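You operate a simulated robot arm through the tools that you are given. There is no shell and no other tool. Be economical: measure what you need, move in short steps, check, and stop when the job is done.

You run a simulated robot arm. Do the job below in one go: nothing can be reset, and whatever is moved stays where it is left.

JOB
Press the black seal plug into the bush on the seal press.
Fine: plug in its bore, yellow slide in, one push on the red ram, slide out; fingers clear of the die. Where these are worked on the way, their far stop is far enough and under half their travel is too little: yellow slide.

Only the result counts: the job must be done as asked and must still hold three seconds after the hand-in. Knocking over, shifting, dropping, spilling or breaking anything else fails it. Lids that push on must go on centred and level and be pressed home; caps that screw on are set level and turned clockwise until they are tight.

ROBOT AND FRAMES
A 7-joint arm with a two-finger parallel gripper, fixed in place. Base frame: the origin is at the foot of the arm, x ahead of it, y to its left, z up; the work surface is at about z = 0. Readings come in mm, degrees, newtons and seconds.
With the tool pointing down near the work surface it reaches from about 240 to 620 mm from the base axis. Its first joint turns from -66.0 to 66.0 degrees. Payload 2.6 kg.
The TCP is the grasp point between the finger pads, 30 mm short of the fingertips. In the tool frame z runs along the fingers and y along their closing line. Largest opening 94 mm; finger width 28, thickness 10; the body of the gripper, 50 by 96 mm, starts 55 mm behind the TCP.
Orientation is told as [roll, pitch, yaw] about the base's x, y, z axes, in that order, counted from this pose: with the fingers straight down and closing along the base's y, the tool's x points along the base's -x, its y along +y and its z along -z.

CONTROLS
- The arm moves only by the tool step_arm. Its argument "increments" is a list of rows, each a list of 3 entries, a list of its own where there are three numbers: the gripper command, from -1 (shut) to 1 (fully open), values between in proportion, then the shift along the tool's x, y, z in mm, then the turn, a rotation vector about the tool's x, y, z in rad. In form: [[hand, [dx, dy, dz], [ax, ay, az]], ...]. A call has 1 to 10 rows; each row is the pose to reach, as a shift and turn from the pose commanded when the call began, along the tool's axes at that moment. Rows are played at 5 a second. More than 50 mm and 8.6 degrees between two rows, or a gripper value outside its range, and nothing of the call is played. Where a pose cannot be reached the arm comes as near as it can. A force on the tool above 90 N (or 10 N above the force at the start of the call, whichever is more), or a blocked arm, ends the call early, and 0.2 s more pass. The fingers move at their own pace (about 72 mm/s each) and stop on an object; they squeeze with about 34 N. The grip force told is the motor's: it shows also when the fingers shut on nothing. Time passes only in rows, and 0.2 s behind the last, so rows that repeat a pose let the fingers close. It gives the time, the measured TCP pose, the force on the tool (base axes), the opening and the grip force at its end, in the units of the frame above (readings bear some noise), with the torque about the TCP (base axes, N m) and any sound that the robot's microphone picked up.
- Cameras (640 x 400 px; columns grow to the right, rows downward): "scene" is fixed at [20.1, 419.5, 573.1]; the picture's right is [-0.90, -0.43, 0.00], its down [-0.21, 0.44, -0.88] and it looks along [0.37, -0.79, -0.48] (base axes); focal length 248 px, centre (320, 200). "wrist" rides on the gripper at [76, 14, -103] in the tool frame; the picture's right is [-0.18, 0.98, 0.00], its down [-0.75, -0.14, -0.64] and it looks along [-0.63, -0.12, 0.77] (tool axes); focal length 243 px, centre (320, 200). There is no depth. A picture from a camera that has moved, and an enlarged one, comes with that camera's place and axes in the base frame and with its lens.
- camera(camera): a new picture of that camera. No time passes.
- enlarge(camera, box): a new picture of the part [left, top, right, bottom] of that camera's present view, enlarged. No time passes.
- finish_job(): hands the job in; it is judged then, once.

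Work in short steps. Places have to be worked out from the pictures, the camera data and where the tool is seen: move nearer, look again, correct. Check each grasp and each placing, and mend what went wrong. You have 120 turns and 68 pictures in all, those below and enlarged ones among them. Open the gripper and draw the arm clear of the work before you hand the job in, unless the task says otherwise; then end with one line.

The tools are called as a command line: name --argument value ..., lists and objects as JSON in quotes. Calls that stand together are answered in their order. step_arm: Moves the arm, as the interface text tells. Its arguments: {"type":"object","properties":{"increments":{"type":"array","items":{"type":"array"}}},"required":["increments"]} The other tools are called the same way: camera (camera) takes a picture; enlarge (camera, box) takes an enlarged picture of a part of a camera's view; finish_job () hands the job in.

At the start:

```text
time: 0.0
position: [359.9, -42.0, 421.0]
tool_rot: [0.0, 0.0, 0.0]
ft_force: [-0.7, 0.8, 0.6]
ft_torque: [0.0, 0.01, -0.01]
width: 93.9
grip_force: 0.0
```

scene: 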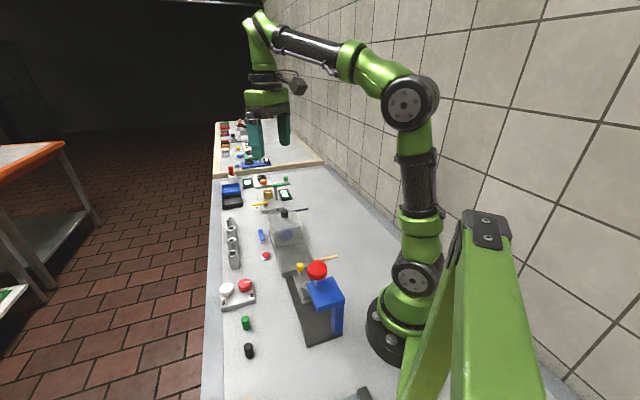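
wrist: 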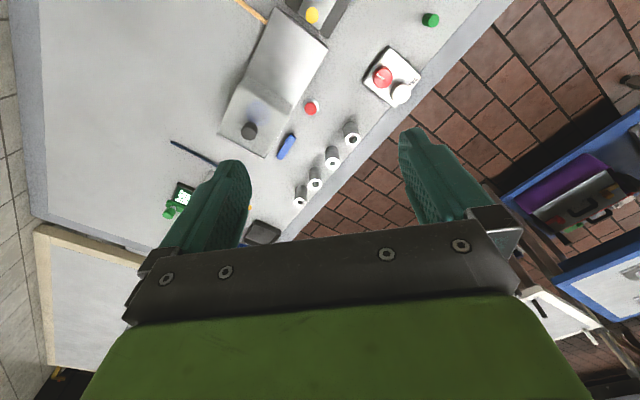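

The press (blue frame, red ram, yellow slide) is low-centre in the scene picture, with a black plug and a green one nearby. I'll enlarge that area.

enlarge --camera "scene" --box '[200, 240, 380, 380]'

enlarge --camera "scene" --box '[270, 240, 360, 350]'

```text
2.86 times, centred on (290, 310) of scene
camera zoom: at [20.1, 419.5, 573.1], right [-0.9, -0.43, 0.0], down [-0.21, 0.44, -0.88], along [0.37, -0.79, -0.48], focal length 708 px, centre (406, -114)
```

zoom: 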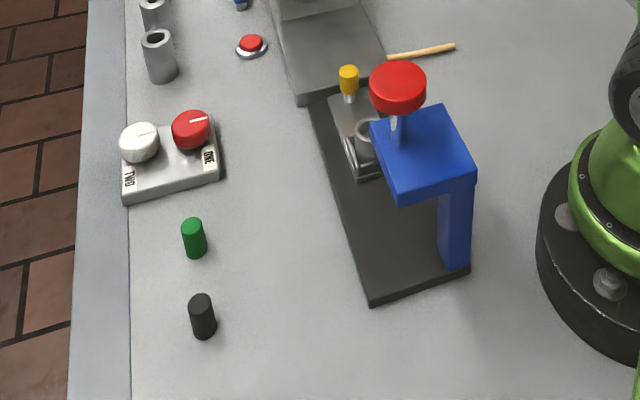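

```text
3.64 times, centred on (315, 295) of scene
camera zoom: at [20.1, 419.5, 573.1], right [-0.9, -0.43, 0.0], down [-0.21, 0.44, -0.88], along [0.37, -0.79, -0.48], focal length 901 px, centre (338, -146)
```

zoom: 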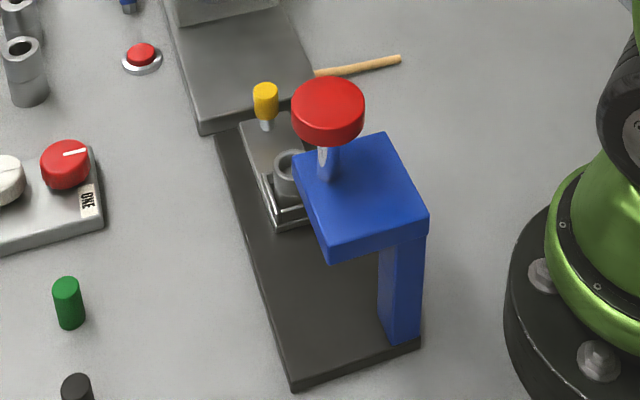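

The press stands near (130–350, -30–125), with its long axis about -45°. The black plug is near (301,199). I'll move the hand left and turn it so the wrist camera looks toward -y over the press.

step_arm --increments '[[1, [3, 19, 0], [0, 0, 0.148]], [1, [6, 38, 0], [0, 0, 0.296]], [1, [9, 57, 0], [0, 0, 0.444]], [1, [12, 76, 0], [0, 0, 0.592]], [1, [15, 95, 0], [0, 0, 0.74]], [1, [18, 114, 0], [0, 0, 0.888]], [1, [21, 133, 0], [0, 0, 1.036]], [1, [24, 152, 0], [0, 0, 1.184]], [1, [27, 171, 0], [0, 0, 1.332]], [1, [30, 190, 0], [0, 0, 1.48]]]'

camera --camera "wrist"

```text
time: 2.2
position: [329.5, 149.0, 420.9]
tool_rot: [0.0, -0.1, -84.9]
ft_force: [-0.2, -0.7, -0.5]
ft_torque: [0.03, 0.0, 0.03]
width: 94.0
grip_force: 0.0
```

```text
63 pictures are left
camera wrist: at [335.9, 224.9, 523.5], right [1.0, -0.1, 0.0], down [-0.07, -0.76, 0.64], along [-0.06, -0.64, -0.77], focal length 243 px, centre (320, 200)
```

wrist: 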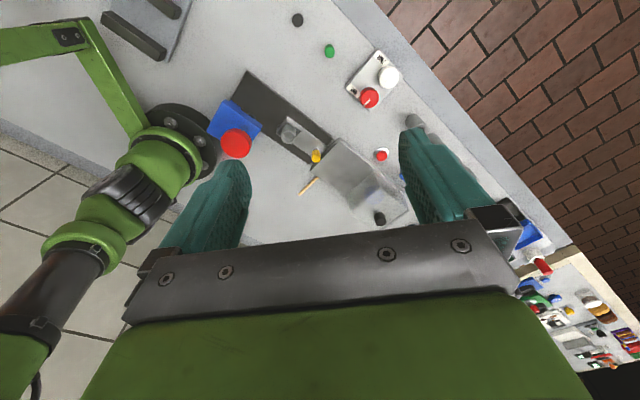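

The press is in view; I'll enlarge it.

enlarge --camera "wrist" --box '[180, 50, 420, 210]'

enlarge --camera "wrist" --box '[260, 0, 400, 90]'

```text
2.50 times, centred on (300, 130) of wrist
camera zoom: at [335.9, 224.9, 523.5], right [1.0, -0.1, 0.0], down [-0.07, -0.76, 0.64], along [-0.06, -0.64, -0.77], focal length 606 px, centre (370, 375)
```

zoom: 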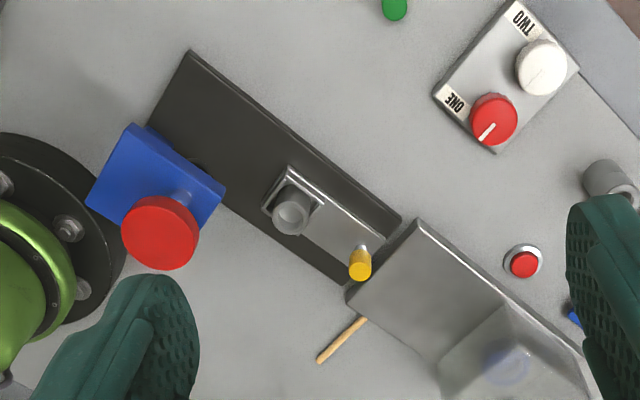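

```text
4.44 times, centred on (330, 45) of wrist
camera zoom: at [335.9, 224.9, 523.5], right [1.0, -0.1, 0.0], down [-0.07, -0.76, 0.64], along [-0.06, -0.64, -0.77], focal length 1078 px, centre (276, 889)
```

zoom: 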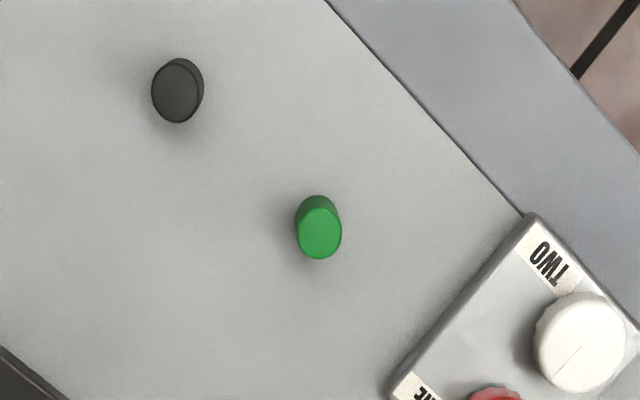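

The slide runs along the plate with the bush nearest the ram, which sits at about (193,72). I'll turn the hand to yaw about +135 so the fingers close across the slide and the camera stays away from the press, rotating at height in parts.

step_arm --increments '[[1, [5, -3, 0], [0, 0, -0.148]], [1, [10, -6, 0], [0, 0, -0.296]], [1, [15, -8, 0], [0, 0, -0.444]], [1, [20, -11, 0], [0, 0, -0.592]], [1, [26, -14, 0], [0, 0, -0.74]], [1, [31, -17, 0], [0, 0, -0.888]], [1, [36, -19, 0], [0, 0, -1.036]], [1, [41, -22, 0], [0, 0, -1.184]], [1, [46, -25, 0], [0, 0, -1.332]], [1, [51.7, -27.5, 0], [0, 0, -1.48]]]'

step_arm --increments '[[1, [0, 0, 0], [0, 0, -0.148]], [1, [0, 0, 0], [0, 0, -0.296]], [1, [0, 0, 0], [0, 0, -0.444]], [1, [0, 0, 0], [0, 0, -0.592]], [1, [0, 0, 0], [0, 0, -0.74]], [1, [0, 0, 0], [0, 0, -0.888]], [1, [0, 0, 0], [0, 0, -1.036]], [1, [0, 0, 0], [0, 0, -1.184]], [1, [0, 0, 0], [0, 0, -1.332]], [1, [0, 0, 0], [0, 0, -1.48]]]'

step_arm --increments '[[1, [0, 0, 15], [0, 0, -0.148]], [1, [0, 0, 30], [0, 0, -0.296]], [1, [0, 0, 50], [0, 0, -0.444]], [1, [0, 0, 80], [0, 0, -0.592]], [1, [0, 0, 110], [0, 0, -0.74]], [1, [0, 0, 150], [0, 0, -0.878]]]'

camera --camera "wrist"

```text
time: 4.4
position: [295.8, 196.5, 421.4]
tool_rot: [0.0, 0.1, 0.2]
ft_force: [1.1, 0.2, 0.0]
ft_torque: [-0.03, -0.01, 0.0]
width: 93.9
grip_force: 0.0
```

```text
time: 6.6
position: [296.3, 195.8, 423.1]
tool_rot: [0.0, 0.1, 85.1]
ft_force: [0.2, 0.7, -0.2]
ft_torque: [0.0, 0.03, 0.01]
width: 94.0
grip_force: 0.1
```

```text
time: 8.0
position: [297.5, 195.3, 269.9]
tool_rot: [-0.1, 0.1, 135.4]
ft_force: [-0.7, -0.3, -0.9]
ft_torque: [0.02, -0.02, 0.0]
width: 93.9
grip_force: 0.1
```

```text
60 pictures are left
camera wrist: at [340.0, 131.5, 373.2], right [-0.82, -0.57, 0.0], down [-0.44, 0.63, 0.64], along [-0.36, 0.53, -0.77], focal length 243 px, centre (320, 200)
```

wrist: 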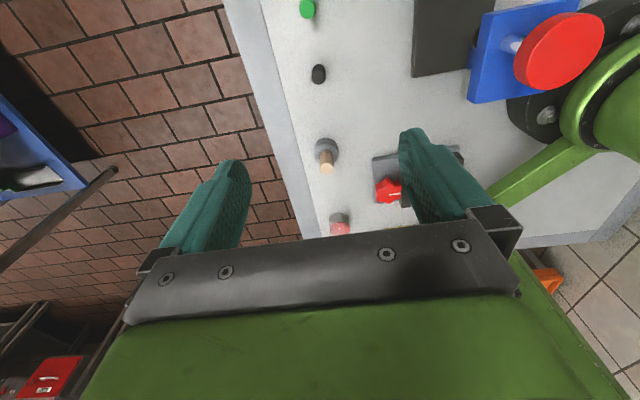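

The hand is above the plug. I'll enlarge to locate the plug exactly.

enlarge --camera "wrist" --box '[270, 40, 370, 110]'

```text
5.71 times, centred on (320, 75) of wrist
camera zoom: at [340.0, 131.5, 373.2], right [-0.82, -0.57, 0.0], down [-0.44, 0.63, 0.64], along [-0.36, 0.53, -0.77], focal length 1386 px, centre (320, 914)
```

zoom: 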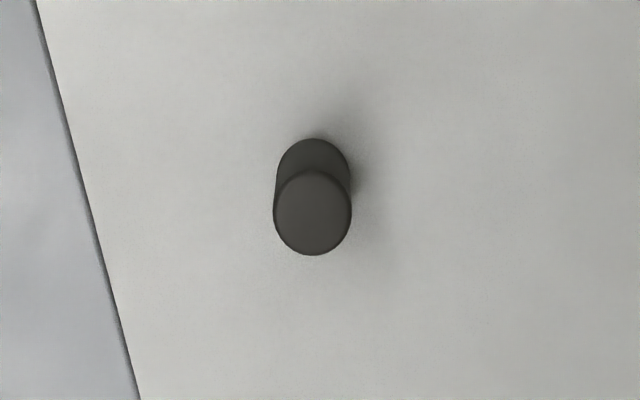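

The plug is at about (299,198), roughly 34 high and 17.5 across. I'll shift -4 along tool y, lower to about z=100 and look again.

step_arm --increments '[[1, [0, -4, 40], [0, 0, 0]], [1, [0, -4, 85], [0, 0, 0]], [1, [0, -4, 130], [0, 0, 0]], [1, [0, -4, 170], [0, 0, 0]]]'

enlarge --camera "wrist" --box '[200, 60, 440, 210]'

```text
time: 9.0
position: [298.7, 197.1, 100.7]
tool_rot: [-0.1, 0.0, 135.1]
ft_force: [-0.1, -0.9, 0.7]
ft_torque: [0.01, 0.03, 0.04]
width: 94.0
grip_force: 0.1
```

```text
2.67 times, centred on (320, 135) of wrist
camera zoom: at [342.8, 133.6, 203.3], right [-0.82, -0.57, 0.0], down [-0.43, 0.63, 0.64], along [-0.36, 0.53, -0.77], focal length 647 px, centre (320, 373)
```

zoom: 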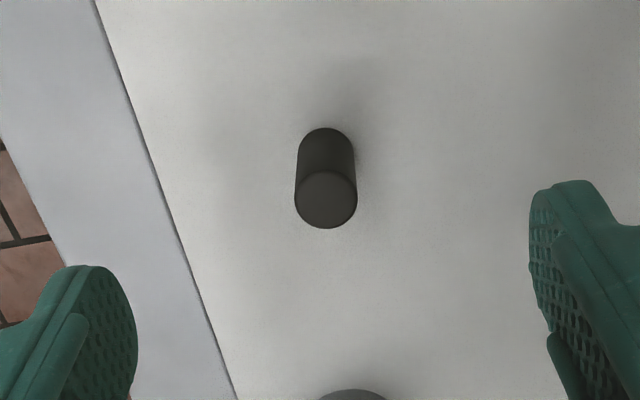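

The plug is at (297,198) and about 33 high. I'll correct 2 mm in tool x, lower to TCP z about 47 so the tips hold the top 16 mm, and close.

step_arm --increments '[[1, [-1.8, 0.3, 20], [0, 0, 0]], [1, [-1.8, 0.3, 40], [0, 0, 0]], [1, [-1.8, 0.3, 53.5], [0, 0, 0]], [1, [-1.8, 0.3, 53.5], [0, 0, 0]], [-1, [-1.8, 0.3, 53.5], [0, 0, 0]], [-1, [-1.8, 0.3, 53.5], [0, 0, 0]], [-1, [-1.8, 0.3, 53.5], [0, 0, 0]], [-1, [-1.8, 0.3, 53.5], [0, 0, 0]], [-1, [-1.8, 0.3, 53.5], [0, 0, 0]]]'

camera --camera "wrist"

```text
time: 11.0
position: [298.0, 200.9, 48.7]
tool_rot: [0.1, 0.1, 135.1]
ft_force: [0.5, 0.3, -0.3]
ft_torque: [0.01, 0.0, -0.01]
width: 13.1
grip_force: 33.6
```

```text
57 pictures are left
camera wrist: at [341.6, 136.5, 150.8], right [-0.82, -0.57, 0.0], down [-0.43, 0.63, 0.64], along [-0.36, 0.53, -0.77], focal length 243 px, centre (320, 200)
```

wrist: 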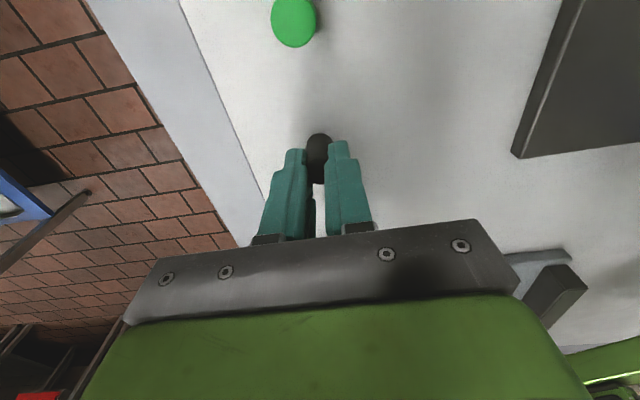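

Closed to 13 mm, less than the plug diameter I estimated. I'll check the grip.

enlarge --camera "wrist" --box '[260, 110, 380, 230]'

```text
3.33 times, centred on (320, 170) of wrist
camera zoom: at [341.6, 136.5, 150.8], right [-0.82, -0.57, 0.0], down [-0.43, 0.63, 0.64], along [-0.36, 0.53, -0.77], focal length 809 px, centre (320, 300)
```

zoom: 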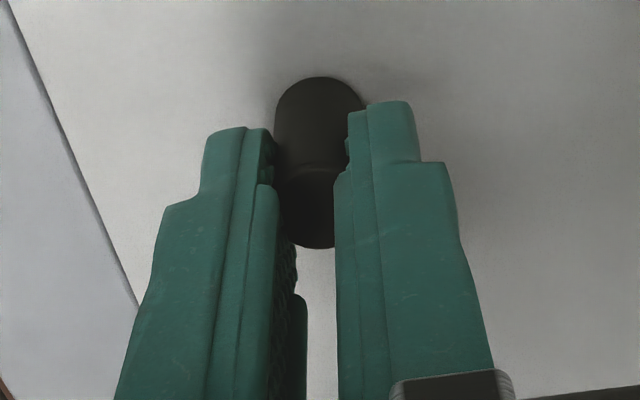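

The plug sits about centred between the pads. I'll lift it 60 mm and look again.

step_arm --increments '[[-1, [0, 0, -15], [0, 0, 0]], [-1, [0, 0, -40], [0, 0, 0]], [-1, [0, 0, -80], [0, 0, 0]], [-1, [0, 0, -80], [0, 0, 0]]]'

enlarge --camera "wrist" --box '[260, 110, 380, 230]'

enlarge --camera "scene" --box '[200, 240, 380, 380]'

```text
time: 12.0
position: [298.3, 201.5, 127.7]
tool_rot: [0.0, 0.0, 135.0]
ft_force: [0.8, 0.1, -0.4]
ft_torque: [0.02, 0.0, 0.0]
width: 12.9
grip_force: 34.4
```

```text
3.33 times, centred on (320, 170) of wrist
camera zoom: at [341.7, 137.7, 230.8], right [-0.82, -0.57, 0.0], down [-0.43, 0.63, 0.64], along [-0.36, 0.53, -0.77], focal length 809 px, centre (320, 300)
```

zoom: 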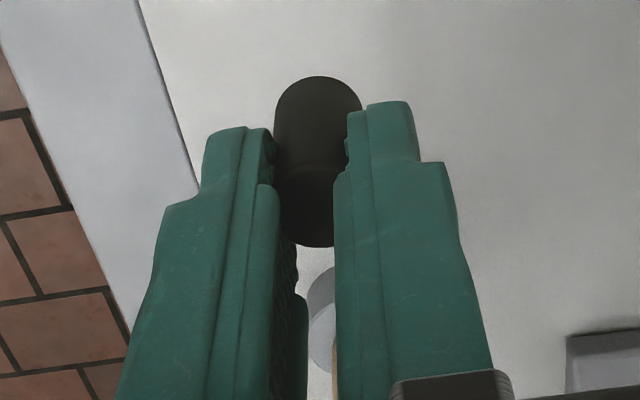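

```text
2.86 times, centred on (290, 310) of scene
camera zoom: at [20.1, 419.5, 573.1], right [-0.9, -0.43, 0.0], down [-0.21, 0.44, -0.88], along [0.37, -0.79, -0.48], focal length 708 px, centre (406, -114)
```

zoom: 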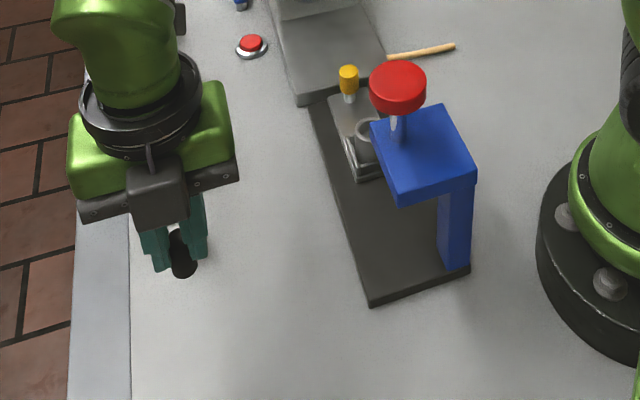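

The plug is held upright and centred, with its bottom about 48.5 mm below the TCP. Next I raise to z about 230 and move over the bush area for a close view.

step_arm --increments '[[-1, [0, 0, -45], [0, 0, 0]], [-1, [0, 0, -90], [0, 0, 0]], [-1, [18, 26, -102], [0, 0, 0]], [-1, [36, 54, -102], [0, 0, 0]], [-1, [54, 81, -102], [0, 0, 0]], [-1, [72, 108, -102], [0, 0, 0]], [-1, [90, 135, -102], [0, 0, 0]], [-1, [104.6, 158.4, -102], [0, 0, 0]], [-1, [104.6, 158.4, -102], [0, 0, 0]]]'

camera --camera "wrist"

enlarge --camera "scene" --box '[250, 180, 390, 350]'

```text
time: 14.0
position: [260.1, 13.3, 230.1]
tool_rot: [0.0, 0.0, 135.2]
ft_force: [-0.4, 0.6, 0.1]
ft_torque: [0.04, 0.02, -0.03]
width: 12.7
grip_force: 33.7
```

```text
53 pictures are left
camera wrist: at [303.3, -49.4, 333.7], right [-0.82, -0.57, 0.0], down [-0.43, 0.63, 0.64], along [-0.36, 0.53, -0.77], focal length 243 px, centre (320, 200)
```

wrist: 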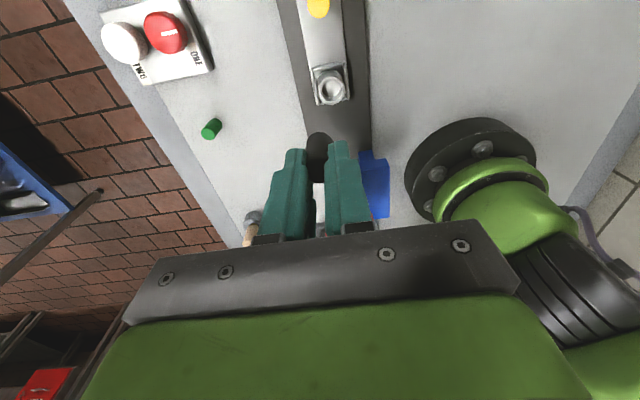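

```text
2.35 times, centred on (320, 265) of scene
camera zoom: at [20.1, 419.5, 573.1], right [-0.9, -0.43, 0.0], down [-0.21, 0.44, -0.88], along [0.37, -0.79, -0.48], focal length 583 px, centre (320, 47)
```

zoom: 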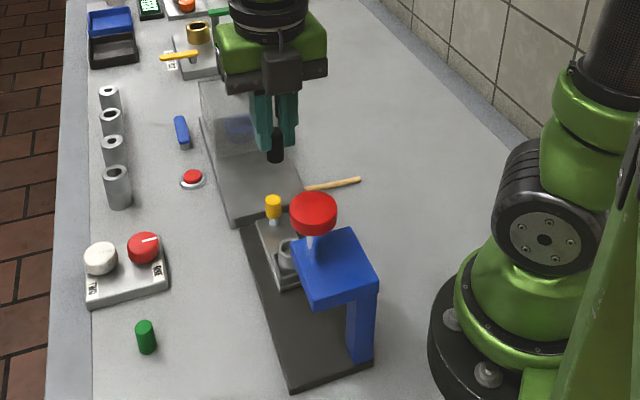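

The bush is in view. I'll enlarge it for its centre and bore.

enlarge --camera "wrist" --box '[280, 0, 400, 120]'

```text
3.33 times, centred on (340, 60) of wrist
camera zoom: at [303.3, -49.4, 333.7], right [-0.82, -0.57, 0.0], down [-0.43, 0.63, 0.64], along [-0.36, 0.53, -0.77], focal length 809 px, centre (253, 667)
```

zoom: 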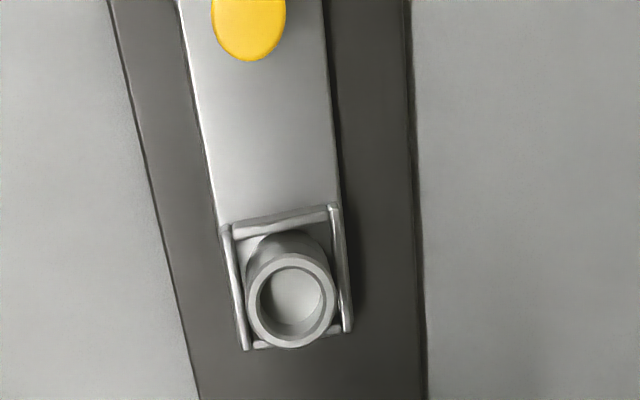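

The bush centre is about (248.4,9) with its top at z about 45–50. It measures roughly 29 mm across outside, with a bore of about 20 mm at the mouth. I'll come above it with the plug bottom at about 76 and look again.

step_arm --increments '[[-1, [-3.6, 12, 0], [0, 0, 0]], [-1, [-3.6, 12, 40], [0, 0, 0]], [-1, [-3.6, 12, 75], [0, 0, 0]], [-1, [-3.6, 12, 105], [0, 0, 0]], [-1, [-3.6, 12, 105], [0, 0, 0]]]'

enlarge --camera "wrist" --box '[250, 60, 390, 200]'

enlarge --camera "scene" --box '[260, 220, 350, 310]'

```text
time: 15.2
position: [246.9, 9.8, 123.7]
tool_rot: [0.0, 0.0, 135.1]
ft_force: [0.1, -0.3, -0.4]
ft_torque: [-0.01, -0.02, 0.01]
width: 12.6
grip_force: 34.0
```

```text
2.86 times, centred on (320, 130) of wrist
camera zoom: at [291.0, -53.8, 226.3], right [-0.82, -0.57, 0.0], down [-0.43, 0.63, 0.64], along [-0.36, 0.53, -0.77], focal length 693 px, centre (320, 400)
```

zoom: 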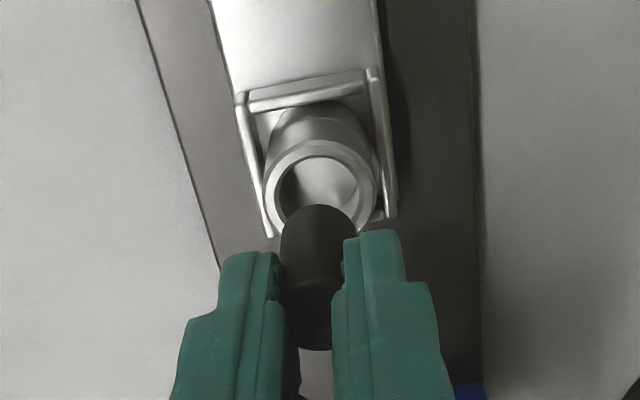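

```text
4.44 times, centred on (305, 265) of scene
camera zoom: at [20.1, 419.5, 573.1], right [-0.9, -0.43, 0.0], down [-0.21, 0.44, -0.88], along [0.37, -0.79, -0.48], focal length 1101 px, centre (387, -89)
```

zoom: 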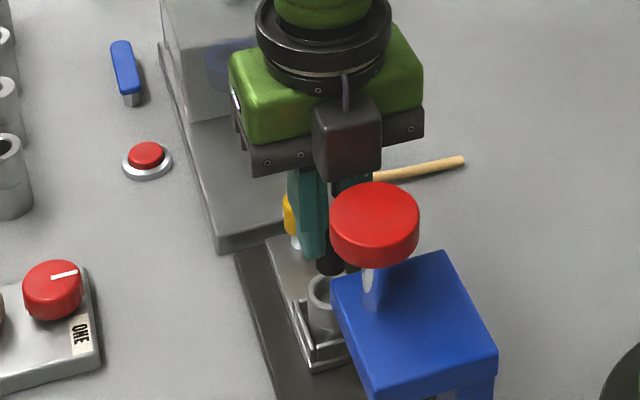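

Triangulating two views puts the bush top centre at (248.7,8.5,51), while the plug axis is at about (247.1,9.8). I'll shift +1.8 in tool x, lower until the plug bottom is about 4 mm above the bush, and look.

step_arm --increments '[[-1, [1.8, -0.3, 5], [0, 0, 0]], [-1, [1.8, -0.3, 12], [0, 0, 0]], [-1, [1.8, -0.3, 19], [0, 0, 0]], [-1, [1.8, -0.3, 19], [0, 0, 0]]]'

enlarge --camera "wrist" --box '[260, 90, 380, 210]'

enlarge --camera "scene" --box '[290, 255, 340, 305]'

```text
time: 16.2
position: [251.9, 7.4, 105.0]
tool_rot: [0.0, 0.0, 135.1]
ft_force: [0.5, -0.3, 0.8]
ft_torque: [0.0, -0.05, -0.05]
width: 12.7
grip_force: 33.9
```

```text
3.33 times, centred on (320, 150) of wrist
camera zoom: at [293.8, -56.5, 208.1], right [-0.82, -0.57, 0.0], down [-0.43, 0.63, 0.64], along [-0.36, 0.53, -0.77], focal length 809 px, centre (320, 367)
```

zoom: 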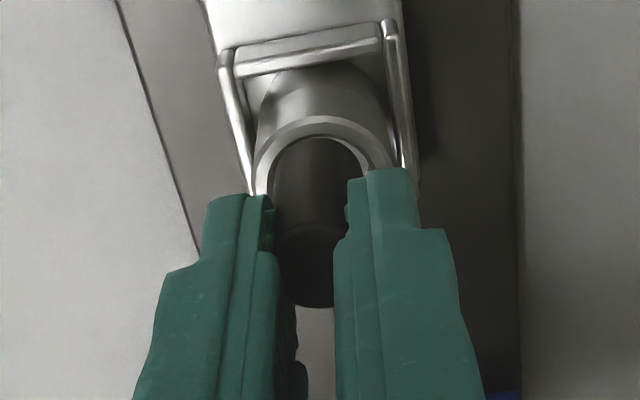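

```text
8.00 times, centred on (315, 280) of scene
camera zoom: at [20.1, 419.5, 573.1], right [-0.9, -0.43, 0.0], down [-0.21, 0.44, -0.88], along [0.37, -0.79, -0.48], focal length 1982 px, centre (360, -440)
```

zoom: 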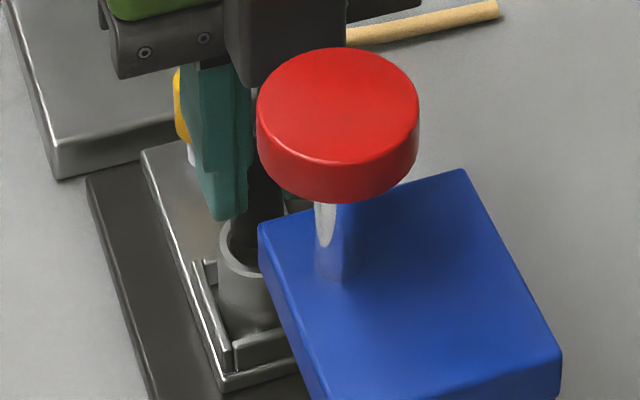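

Comparing the plug and bush in the image, the plug is about 3 mm too far in +tool x and 1 mm in -tool y. I'll correct at this height and look again.

step_arm --increments '[[-1, [-1.5, 0.5, 0], [0, 0, 0]], [-1, [-2.8, 1, 0], [0, 0, 0]], [-1, [-2.8, 1, 0], [0, 0, 0]], [-1, [-2.8, 1, 0], [0, 0, 0]]]'

enlarge --camera "wrist" --box '[280, 100, 360, 180]'

```text
time: 17.2
position: [247.5, 9.2, 105.7]
tool_rot: [0.1, 0.0, 135.1]
ft_force: [0.2, 0.3, 0.0]
ft_torque: [0.02, 0.03, -0.02]
width: 12.7
grip_force: 33.6
```

```text
5.00 times, centred on (320, 140) of wrist
camera zoom: at [291.4, -54.8, 208.2], right [-0.82, -0.57, 0.0], down [-0.43, 0.63, 0.64], along [-0.36, 0.53, -0.77], focal length 1213 px, centre (320, 500)
```

zoom: 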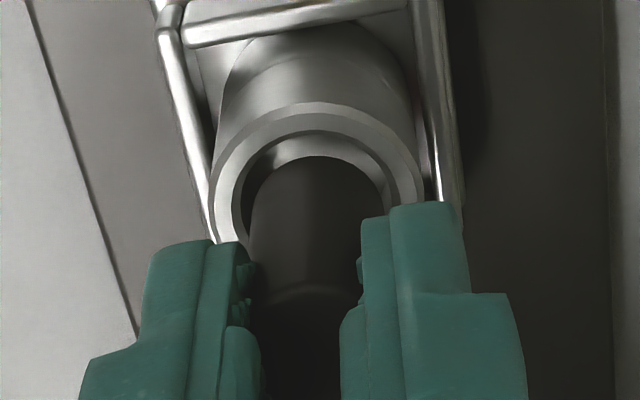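

Now the plug is centred over the bush within about 0.5 mm. I'll lower slowly into the bore, watching force.

step_arm --increments '[[-1, [0, 0, 3], [0, 0, 0]], [-1, [0, 0, 6], [0, 0, 0]], [-1, [0, 0, 8], [0, 0, 0]], [-1, [0, 0, 10], [0, 0, 0]], [-1, [0, 0, 12], [0, 0, 0]], [-1, [0, 0, 12], [0, 0, 0]]]'

enlarge --camera "wrist" --box '[280, 90, 360, 170]'

enlarge --camera "scene" --box '[290, 255, 340, 305]'

```text
time: 18.6
position: [248.1, 7.8, 93.4]
tool_rot: [0.0, 0.0, 135.1]
ft_force: [1.5, -0.1, 0.2]
ft_torque: [0.0, 0.01, -0.01]
width: 12.4
grip_force: 34.3
```

```text
5.00 times, centred on (320, 130) of wrist
camera zoom: at [291.6, -55.0, 196.7], right [-0.82, -0.57, 0.0], down [-0.43, 0.63, 0.64], along [-0.36, 0.53, -0.77], focal length 1213 px, centre (320, 550)
```

zoom: 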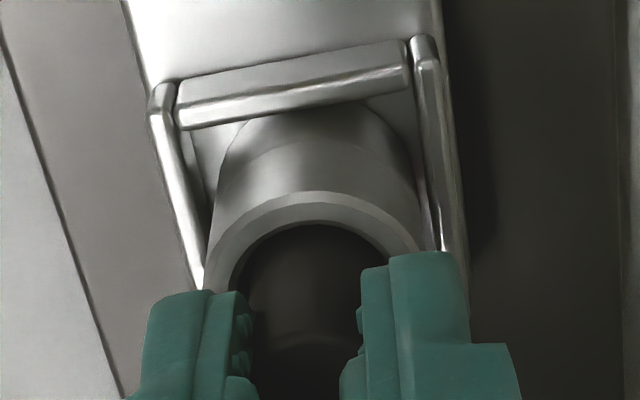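

```text
8.00 times, centred on (315, 280) of scene
camera zoom: at [20.1, 419.5, 573.1], right [-0.9, -0.43, 0.0], down [-0.21, 0.44, -0.88], along [0.37, -0.79, -0.48], focal length 1982 px, centre (360, -440)
```

zoom: 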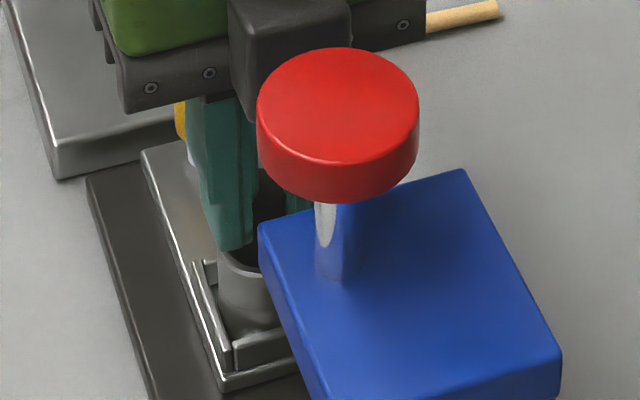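

The plug has entered the bore freely. I'll go on down to TCP about 84, so the tips stay just above the bush.

step_arm --increments '[[-1, [0, 0, 2], [0, 0, 0]], [-1, [0, 0, 4], [0, 0, 0]], [-1, [0, 0, 6], [0, 0, 0]], [-1, [0, 0, 8], [0, 0, 0]], [-1, [0, 0, 9], [0, 0, 0]], [-1, [0, 0, 9], [0, 0, 0]]]'

enlarge --camera "wrist" --box '[280, 90, 360, 170]'

enlarge --camera "scene" --box '[290, 255, 340, 305]'

```text
time: 20.0
position: [249.8, 7.6, 84.9]
tool_rot: [-0.2, 0.1, 135.2]
ft_force: [2.5, 1.0, 25.5]
ft_torque: [0.0, -0.16, 0.05]
width: 13.0
grip_force: 33.5
```

```text
5.00 times, centred on (320, 130) of wrist
camera zoom: at [292.6, -55.5, 188.1], right [-0.82, -0.57, 0.0], down [-0.44, 0.63, 0.64], along [-0.36, 0.53, -0.77], focal length 1213 px, centre (320, 550)
```

zoom: 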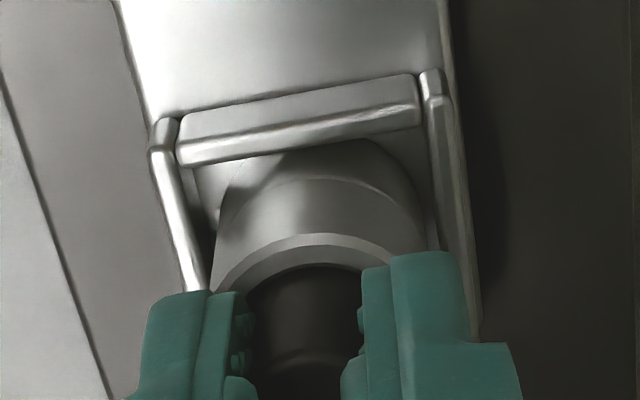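

```text
8.00 times, centred on (315, 280) of scene
camera zoom: at [20.0, 419.5, 573.1], right [-0.9, -0.43, 0.0], down [-0.21, 0.44, -0.88], along [0.37, -0.79, -0.48], focal length 1982 px, centre (360, -440)
```

zoom: 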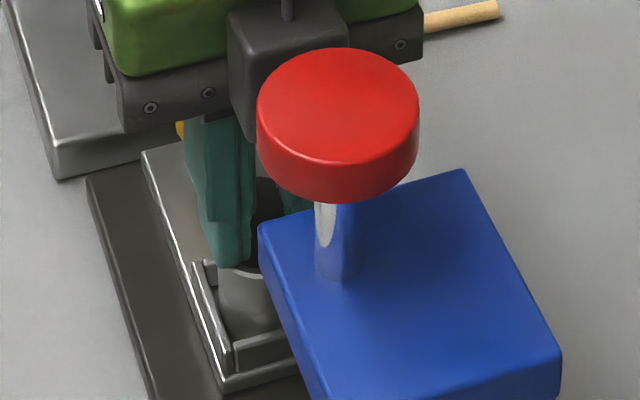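

Contact at 25 N with the plug about 14 mm in, so it's seated on its step. I'll ease up slightly, release by opening partly, and raise.

step_arm --increments '[[-1, [0, 0, -0.8], [0, 0, 0]], [-0.55, [0, 0, -1], [0, 0, 0]], [-0.3, [0, 0, -1], [0, 0, 0]], [-0.2, [0, 0, -1], [0, 0, 0]], [-0.2, [0, 0, -20], [0, 0, 0]], [-0.2, [0, 0, -50], [0, 0, 0]], [-0.2, [0, 0, -90], [0, 0, 0]], [-0.2, [0, 0, -90], [0, 0, 0]]]'

enlarge --camera "wrist" --box '[260, 0, 420, 130]'

enlarge --camera "scene" --box '[280, 235, 360, 315]'

```text
time: 21.8
position: [247.4, 7.3, 176.5]
tool_rot: [0.0, 0.0, 135.1]
ft_force: [0.3, 0.1, -0.8]
ft_torque: [0.0, 0.0, 0.01]
width: 37.2
grip_force: 0.0
```

```text
3.08 times, centred on (340, 65) of wrist
camera zoom: at [292.0, -56.6, 278.7], right [-0.82, -0.57, 0.0], down [-0.43, 0.63, 0.64], along [-0.36, 0.53, -0.77], focal length 746 px, centre (258, 615)
```

zoom: 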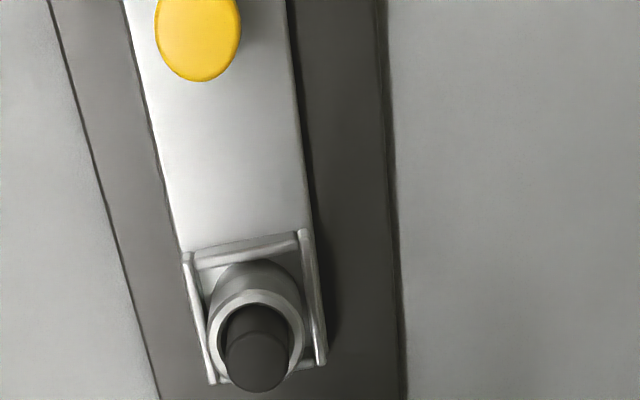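

```text
5.00 times, centred on (320, 275) of scene
camera zoom: at [20.1, 419.5, 573.1], right [-0.9, -0.43, 0.0], down [-0.21, 0.44, -0.88], along [0.37, -0.79, -0.48], focal length 1239 px, centre (320, -175)
```

zoom: 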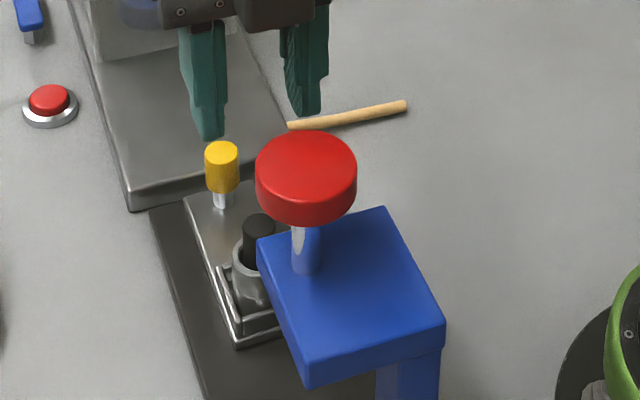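

The plug stands upright in the bush. Next I move toward the yellow knob, at about (301,-36), keeping height for a second view.

step_arm --increments '[[-0.2, [22, -2, 0], [0, 0, 0]], [-0.2, [44, -5, 0], [0, 0, 0]], [-0.2, [66, -7.5, 0], [0, 0, 0]], [-0.2, [66, -7.5, 0], [0, 0, 0]]]'

enlarge --camera "wrist" --box '[240, 40, 400, 200]'

```text
time: 22.8
position: [300.6, -33.6, 176.5]
tool_rot: [0.0, 0.0, 135.1]
ft_force: [-0.8, 0.3, -0.8]
ft_torque: [-0.01, 0.02, 0.01]
width: 37.6
grip_force: 0.1
```

```text
2.50 times, centred on (320, 120) of wrist
camera zoom: at [343.7, -97.5, 278.5], right [-0.82, -0.57, 0.0], down [-0.43, 0.63, 0.64], along [-0.36, 0.53, -0.77], focal length 606 px, centre (320, 400)
```

zoom: 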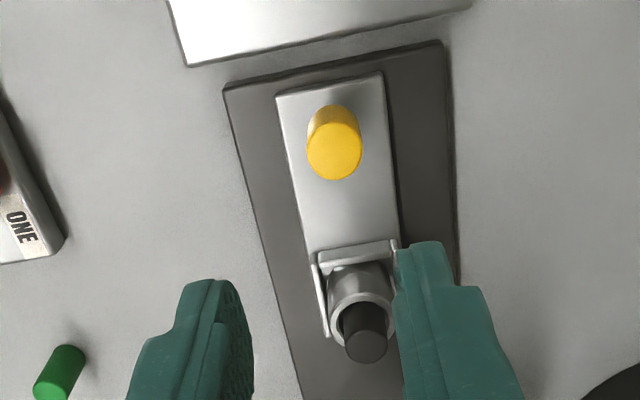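

The knob is at (298.4,-39.8) with its top at about z=52.5, and the slide axis is along -45°. I'll position above it and lower to TCP z about 85 for a check.

step_arm --increments '[[0.1, [3.2, 5.2, 0], [0, 0, 0]], [0.1, [3.2, 5.2, 40], [0, 0, 0]], [0.1, [3.2, 5.2, 75], [0, 0, 0]], [0.1, [3.2, 5.2, 88], [0, 0, 0]], [0.1, [3.2, 5.2, 88], [0, 0, 0]]]'

enlarge --camera "wrist" --box '[220, 60, 420, 200]'

```text
time: 24.0
position: [297.8, -40.7, 86.1]
tool_rot: [0.0, 0.1, 135.1]
ft_force: [0.3, 0.9, -0.3]
ft_torque: [-0.03, 0.0, 0.01]
width: 51.9
grip_force: 0.1
```

```text
2.86 times, centred on (320, 130) of wrist
camera zoom: at [341.7, -104.8, 188.9], right [-0.82, -0.57, 0.0], down [-0.43, 0.63, 0.64], along [-0.36, 0.53, -0.77], focal length 693 px, centre (320, 400)
```

zoom: 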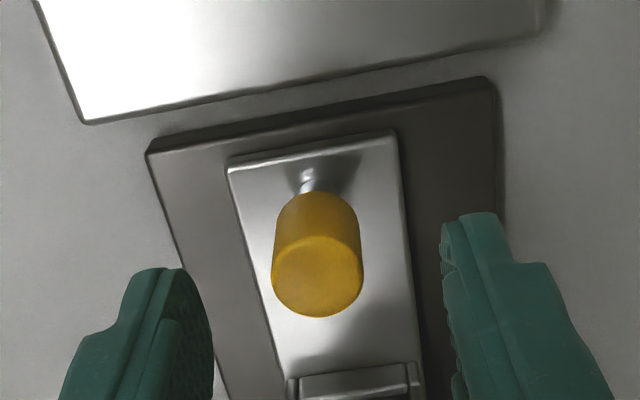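

The knob is confirmed at (298.4,-40.1). I'll lower 20 mm and close on it.

step_arm --increments '[[0.1, [0, -0.8, 10], [0, 0, 0]], [0.1, [0, -0.8, 20], [0, 0, 0]], [0.1, [0, -0.8, 20], [0, 0, 0]], [-1, [0, -0.8, 20], [0, 0, 0]], [-1, [0, -0.8, 20], [0, 0, 0]], [-1, [0, -0.8, 20], [0, 0, 0]], [-1, [0, -0.8, 20], [0, 0, 0]]]'

enlarge --camera "wrist" --box '[220, 60, 420, 220]'

```text
time: 25.6
position: [297.6, -40.1, 66.3]
tool_rot: [0.0, -0.1, 134.9]
ft_force: [-11.2, -11.8, 1.6]
ft_torque: [0.04, -0.27, -0.03]
width: 18.9
grip_force: 45.0
```

```text
2.50 times, centred on (320, 140) of wrist
camera zoom: at [341.3, -104.1, 168.9], right [-0.82, -0.57, 0.0], down [-0.43, 0.63, 0.64], along [-0.36, 0.53, -0.77], focal length 606 px, centre (320, 350)
```

zoom: 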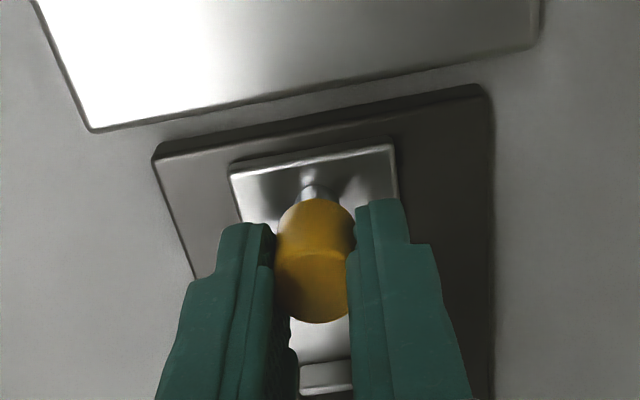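

Gripped, with a little side load; I'll ease 0.6 mm in tool y. Now I push the slide toward the ram (tool -x) in steps.

step_arm --increments '[[-1, [-4, 0.6, 0], [0, 0, 0]], [-1, [-10, 0.6, 0], [0, 0, 0]], [-1, [-16, 0.6, 0], [0, 0, 0]], [-1, [-22, 0.6, 0], [0, 0, 0]], [-1, [-28, 0.6, 0], [0, 0, 0]], [-1, [-34, 0.6, 0], [0, 0, 0]], [-1, [-40, 0.6, 0], [0, 0, 0]]]'

enlarge --camera "scene" --box '[270, 225, 370, 325]'

```text
time: 27.2
position: [267.5, -11.3, 66.3]
tool_rot: [0.1, -0.3, 134.9]
ft_force: [-19.4, -19.5, -12.1]
ft_torque: [0.1, 0.02, -0.12]
width: 19.0
grip_force: 45.0
```

```text
4.00 times, centred on (320, 275) of scene
camera zoom: at [20.1, 419.5, 573.1], right [-0.9, -0.43, 0.0], down [-0.21, 0.44, -0.88], along [0.37, -0.79, -0.48], focal length 991 px, centre (320, -100)
```

zoom: 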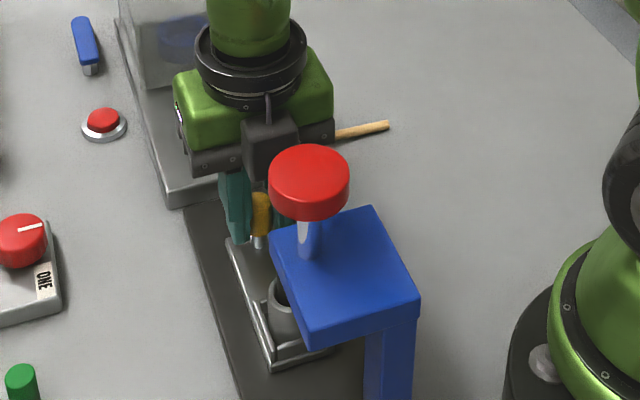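

The slide moves. The side load (27 N along +tool y) shows a slight direction mismatch, so I'll ease toward +y and continue.

step_arm --increments '[[-1, [0, 1, 0], [0, 0, 0]], [-1, [-6, 1.6, 0], [0, 0, 0]], [-1, [-12, 1.9, 0], [0, 0, 0]], [-1, [-18, 2.2, 0], [0, 0, 0]]]'

```text
time: 28.2
position: [255.3, 1.9, 67.0]
tool_rot: [0.1, -0.1, 135.2]
ft_force: [-5.6, -6.9, -33.3]
ft_torque: [0.54, 0.0, -0.05]
width: 19.3
grip_force: 45.0
```

A downward pull of 33 N has built up at z=67.0, so the arm is lifting on the knob. I'll lower 1 mm and continue.

step_arm --increments '[[-1, [0, 0.3, 0.8], [0, 0, 0]], [-1, [-5, 0.5, 1], [0, 0, 0]], [-1, [-10, 0.7, 1], [0, 0, 0]], [-1, [-15, 0.9, 1], [0, 0, 0]], [-1, [-15, 0.9, 1], [0, 0, 0]]]'

enlarge --camera "scene" --box '[270, 225, 370, 325]'

camera --camera "wrist"

```text
time: 29.4
position: [246.2, 12.0, 67.2]
tool_rot: [-0.2, 0.0, 135.3]
ft_force: [10.2, 10.4, -26.8]
ft_torque: [-0.18, 0.25, 0.04]
width: 19.2
grip_force: 44.5
```

```text
4.00 times, centred on (320, 275) of scene
camera zoom: at [20.2, 419.5, 573.1], right [-0.9, -0.43, 0.0], down [-0.21, 0.44, -0.87], along [0.37, -0.79, -0.48], focal length 991 px, centre (320, -100)
```

zoom: 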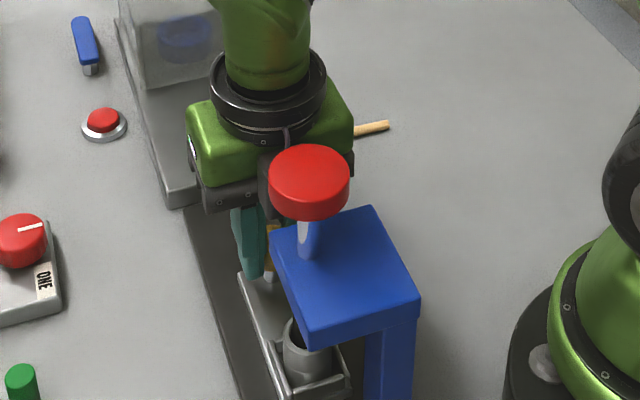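

```text
34 pictures are left
camera wrist: at [289.3, -52.3, 169.4], right [-0.82, -0.57, 0.0], down [-0.44, 0.63, 0.64], along [-0.36, 0.53, -0.77], focal length 243 px, centre (320, 200)
```

wrist: 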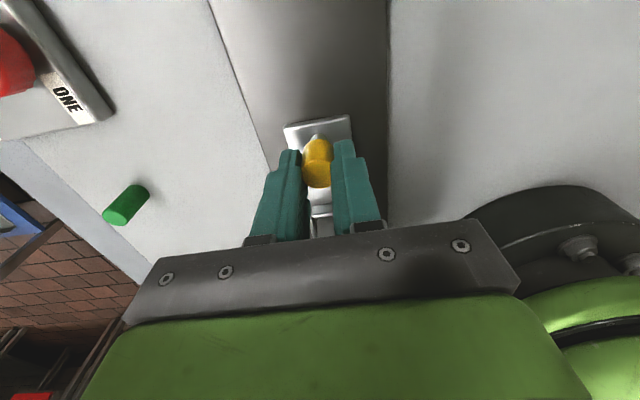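

The slide has moved 73 mm without reaching a stop, and the bush is about 10 mm short of the ram. I'll continue in small steps until the stop.

step_arm --increments '[[-1, [-3, -0.4, 0.8], [0, 0, 0]], [-1, [-6, -0.4, 0.8], [0, 0, 0]], [-1, [-6, -0.4, 0.8], [0, 0, 0]]]'

step_arm --increments '[[-1, [-2, 0, 0], [0, 0, 0]], [-1, [-4, 0, 0], [0, 0, 0]], [-1, [-4, 0, 0], [0, 0, 0]]]'

```text
time: 30.2
position: [242.3, 15.0, 68.5]
tool_rot: [-0.3, 0.3, 135.1]
ft_force: [8.7, 3.7, 10.7]
ft_torque: [-0.1, 0.47, -0.1]
width: 19.1
grip_force: 45.4
```

```text
time: 31.0
position: [241.0, 17.0, 66.2]
tool_rot: [-0.3, 0.3, 135.2]
ft_force: [21.0, -29.2, 5.9]
ft_torque: [-1.19, -0.13, -0.02]
width: 18.9
grip_force: 45.4
```

There is 35 N resisting along the slide after 80 mm of travel, so this is likely the stop. One more 2 mm push to confirm.

step_arm --increments '[[-1, [-1.5, 0, 0], [0, 0, 0]], [-1, [-2, 0, 0], [0, 0, 0]]]'

enlarge --camera "scene" --box '[270, 225, 370, 325]'

```text
time: 31.6
position: [240.6, 17.0, 66.6]
tool_rot: [-0.5, 0.4, 135.0]
ft_force: [42.1, -44.4, -19.2]
ft_torque: [1.01, 2.92, 0.17]
width: 19.0
grip_force: 45.4
```

```text
4.00 times, centred on (320, 275) of scene
camera zoom: at [20.2, 419.5, 573.1], right [-0.9, -0.43, 0.0], down [-0.21, 0.44, -0.87], along [0.37, -0.79, -0.48], focal length 991 px, centre (320, -100)
```

zoom: 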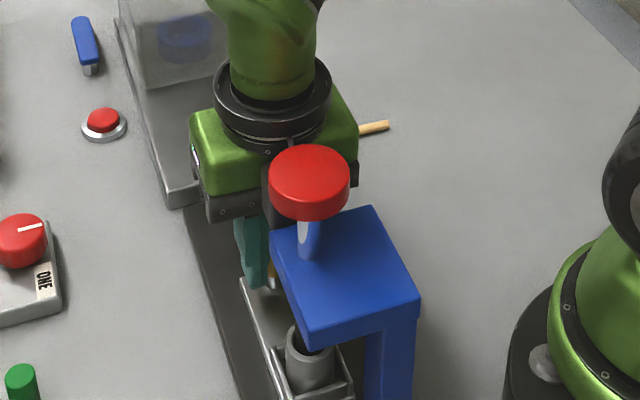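

Force rose to 61 N with no motion, so the slide is at its stop. I'll relax, release and raise straight up to z about 300.

step_arm --increments '[[-1, [2.5, 0, 0], [0, 0, 0]], [-0.6, [2.5, 0, 0], [0, 0, 0]], [0.1, [2.5, 0, 0], [0, 0, 0]], [0.1, [2.5, 0, 0], [0, 0, 0]], [0.1, [2.5, 0, -30], [0, 0, 0]], [0.1, [2.5, 0, -75], [0, 0, 0]], [0.1, [2.5, 0, -120], [0, 0, 0]], [0.1, [2.5, 0, -165], [0, 0, 0]], [0.1, [2.5, 0, -210], [0, 0, 0]], [0.1, [2.5, 0, -235], [0, 0, 0]]]'

camera --camera "wrist"

```text
time: 32.8
position: [232.8, 19.1, 79.1]
tool_rot: [0.5, -0.7, 135.5]
ft_force: [13.0, 5.7, -34.8]
ft_torque: [-1.54, 0.17, -0.57]
width: 51.7
grip_force: 0.1
stopped in row 6: the force on the tool passed its limit at 485 N (the readings are from after the stop); the commanded pose is now the measured one
```

```text
32 pictures are left
camera wrist: at [278.1, -44.5, 181.7], right [-0.82, -0.57, 0.01], down [-0.43, 0.63, 0.65], along [-0.38, 0.53, -0.76], focal length 243 px, centre (320, 200)
```

wrist: 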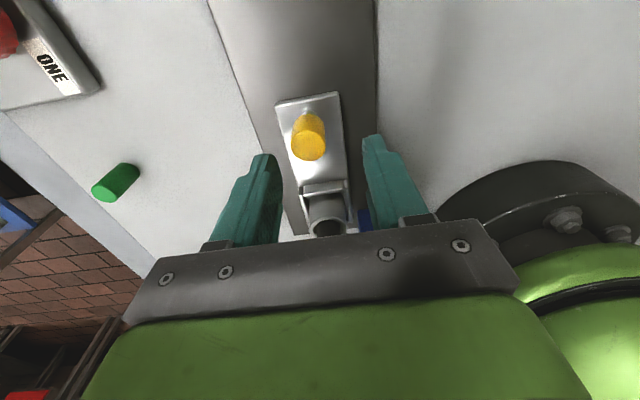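

A 485 N force stopped the rise, so something caught. I'll look at the scene before any move.

camera --camera "scene"

enlarge --camera "scene" --box '[270, 205, 370, 325]'

```text
31 pictures are left
```

scene: 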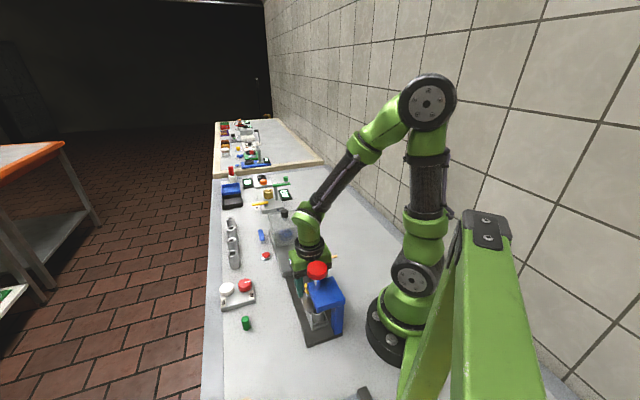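

```text
3.33 times, centred on (320, 265) of scene
camera zoom: at [20.2, 419.5, 573.1], right [-0.9, -0.43, 0.0], down [-0.21, 0.44, -0.88], along [0.37, -0.79, -0.48], focal length 826 px, centre (320, -17)
```

zoom: 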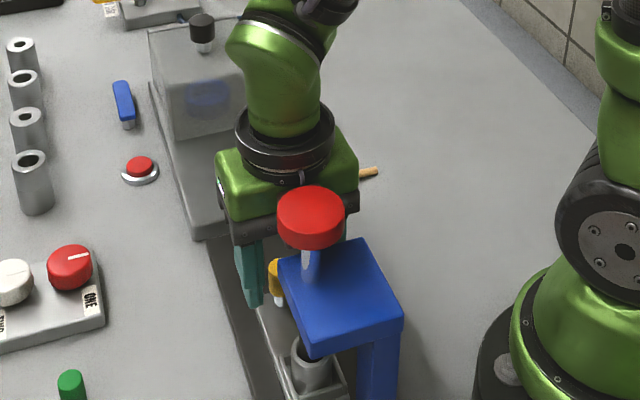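

The press hasn't moved. The black box on the press side of the hand seems to have caught under the red knob. I'll drop 4 mm to unload, back off along +tool x by 50 mm, and look.

step_arm --increments '[[0.1, [0, 0, 4], [0, 0, 0]], [0.1, [8, 0, 4], [0, 0, 0]], [0.1, [20, 0, 4], [0, 0, 0]], [0.1, [35, 0, 4], [0, 0, 0]], [0.1, [52, 0, 4], [0, 0, 0]], [0.1, [52, 0, 4], [0, 0, 0]]]'

enlarge --camera "scene" --box '[270, 205, 370, 325]'

```text
time: 34.2
position: [269.2, -19.2, 75.3]
tool_rot: [0.5, -0.7, 135.5]
ft_force: [0.2, -0.1, 0.5]
ft_torque: [0.03, 0.0, 0.05]
width: 51.6
grip_force: 0.0
```

```text
3.33 times, centred on (320, 265) of scene
camera zoom: at [20.1, 419.5, 573.1], right [-0.9, -0.43, 0.0], down [-0.21, 0.44, -0.88], along [0.37, -0.79, -0.48], focal length 826 px, centre (320, -17)
```

zoom: 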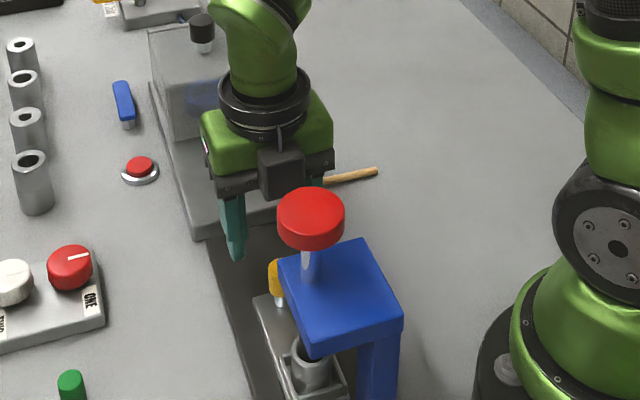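

Confirmed: the box on the hand's -x side had hooked under the red knob, and it's free now. I'll rise to z about 310 here, then go above the ram for a look.

step_arm --increments '[[-1, [0, 0, -45], [0, 0, 0]], [-1, [0, 0, -90], [0, 0, 0]], [-1, [0, 0, -135], [0, 0, 0]], [-1, [0, 0, -180], [0, 0, 0]], [-1, [0, 0, -225], [0, 0, 0]], [-1, [0, 0, -240], [0, 0, 0]]]'

step_arm --increments '[[-1, [-30, -3, 0], [0, 0, 0]], [-1, [-60, -5, 0], [0, 0, 0]], [-1, [-90, -8, 0], [0, 0, 0]], [-1, [-118, -10, 0], [0, 0, 0]], [-1, [-118, -10, 0], [0, 0, 0]]]'

camera --camera "wrist"

```text
time: 35.6
position: [274.4, -17.1, 316.4]
tool_rot: [0.4, -0.8, 135.6]
ft_force: [0.2, 0.8, -0.6]
ft_torque: [0.01, 0.03, 0.0]
width: 0.0
grip_force: 33.2
```

```text
time: 36.8
position: [196.1, 72.7, 315.2]
tool_rot: [0.6, -0.6, 135.5]
ft_force: [-0.2, -1.3, 0.1]
ft_torque: [-0.01, 0.03, 0.01]
width: 0.2
grip_force: 33.1
```

```text
28 pictures are left
camera wrist: at [240.8, 9.0, 418.6], right [-0.82, -0.57, 0.01], down [-0.43, 0.63, 0.65], along [-0.38, 0.53, -0.76], focal length 243 px, centre (320, 200)
```

wrist: 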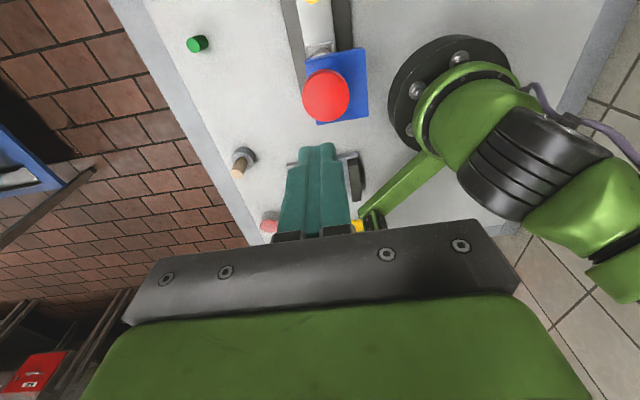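

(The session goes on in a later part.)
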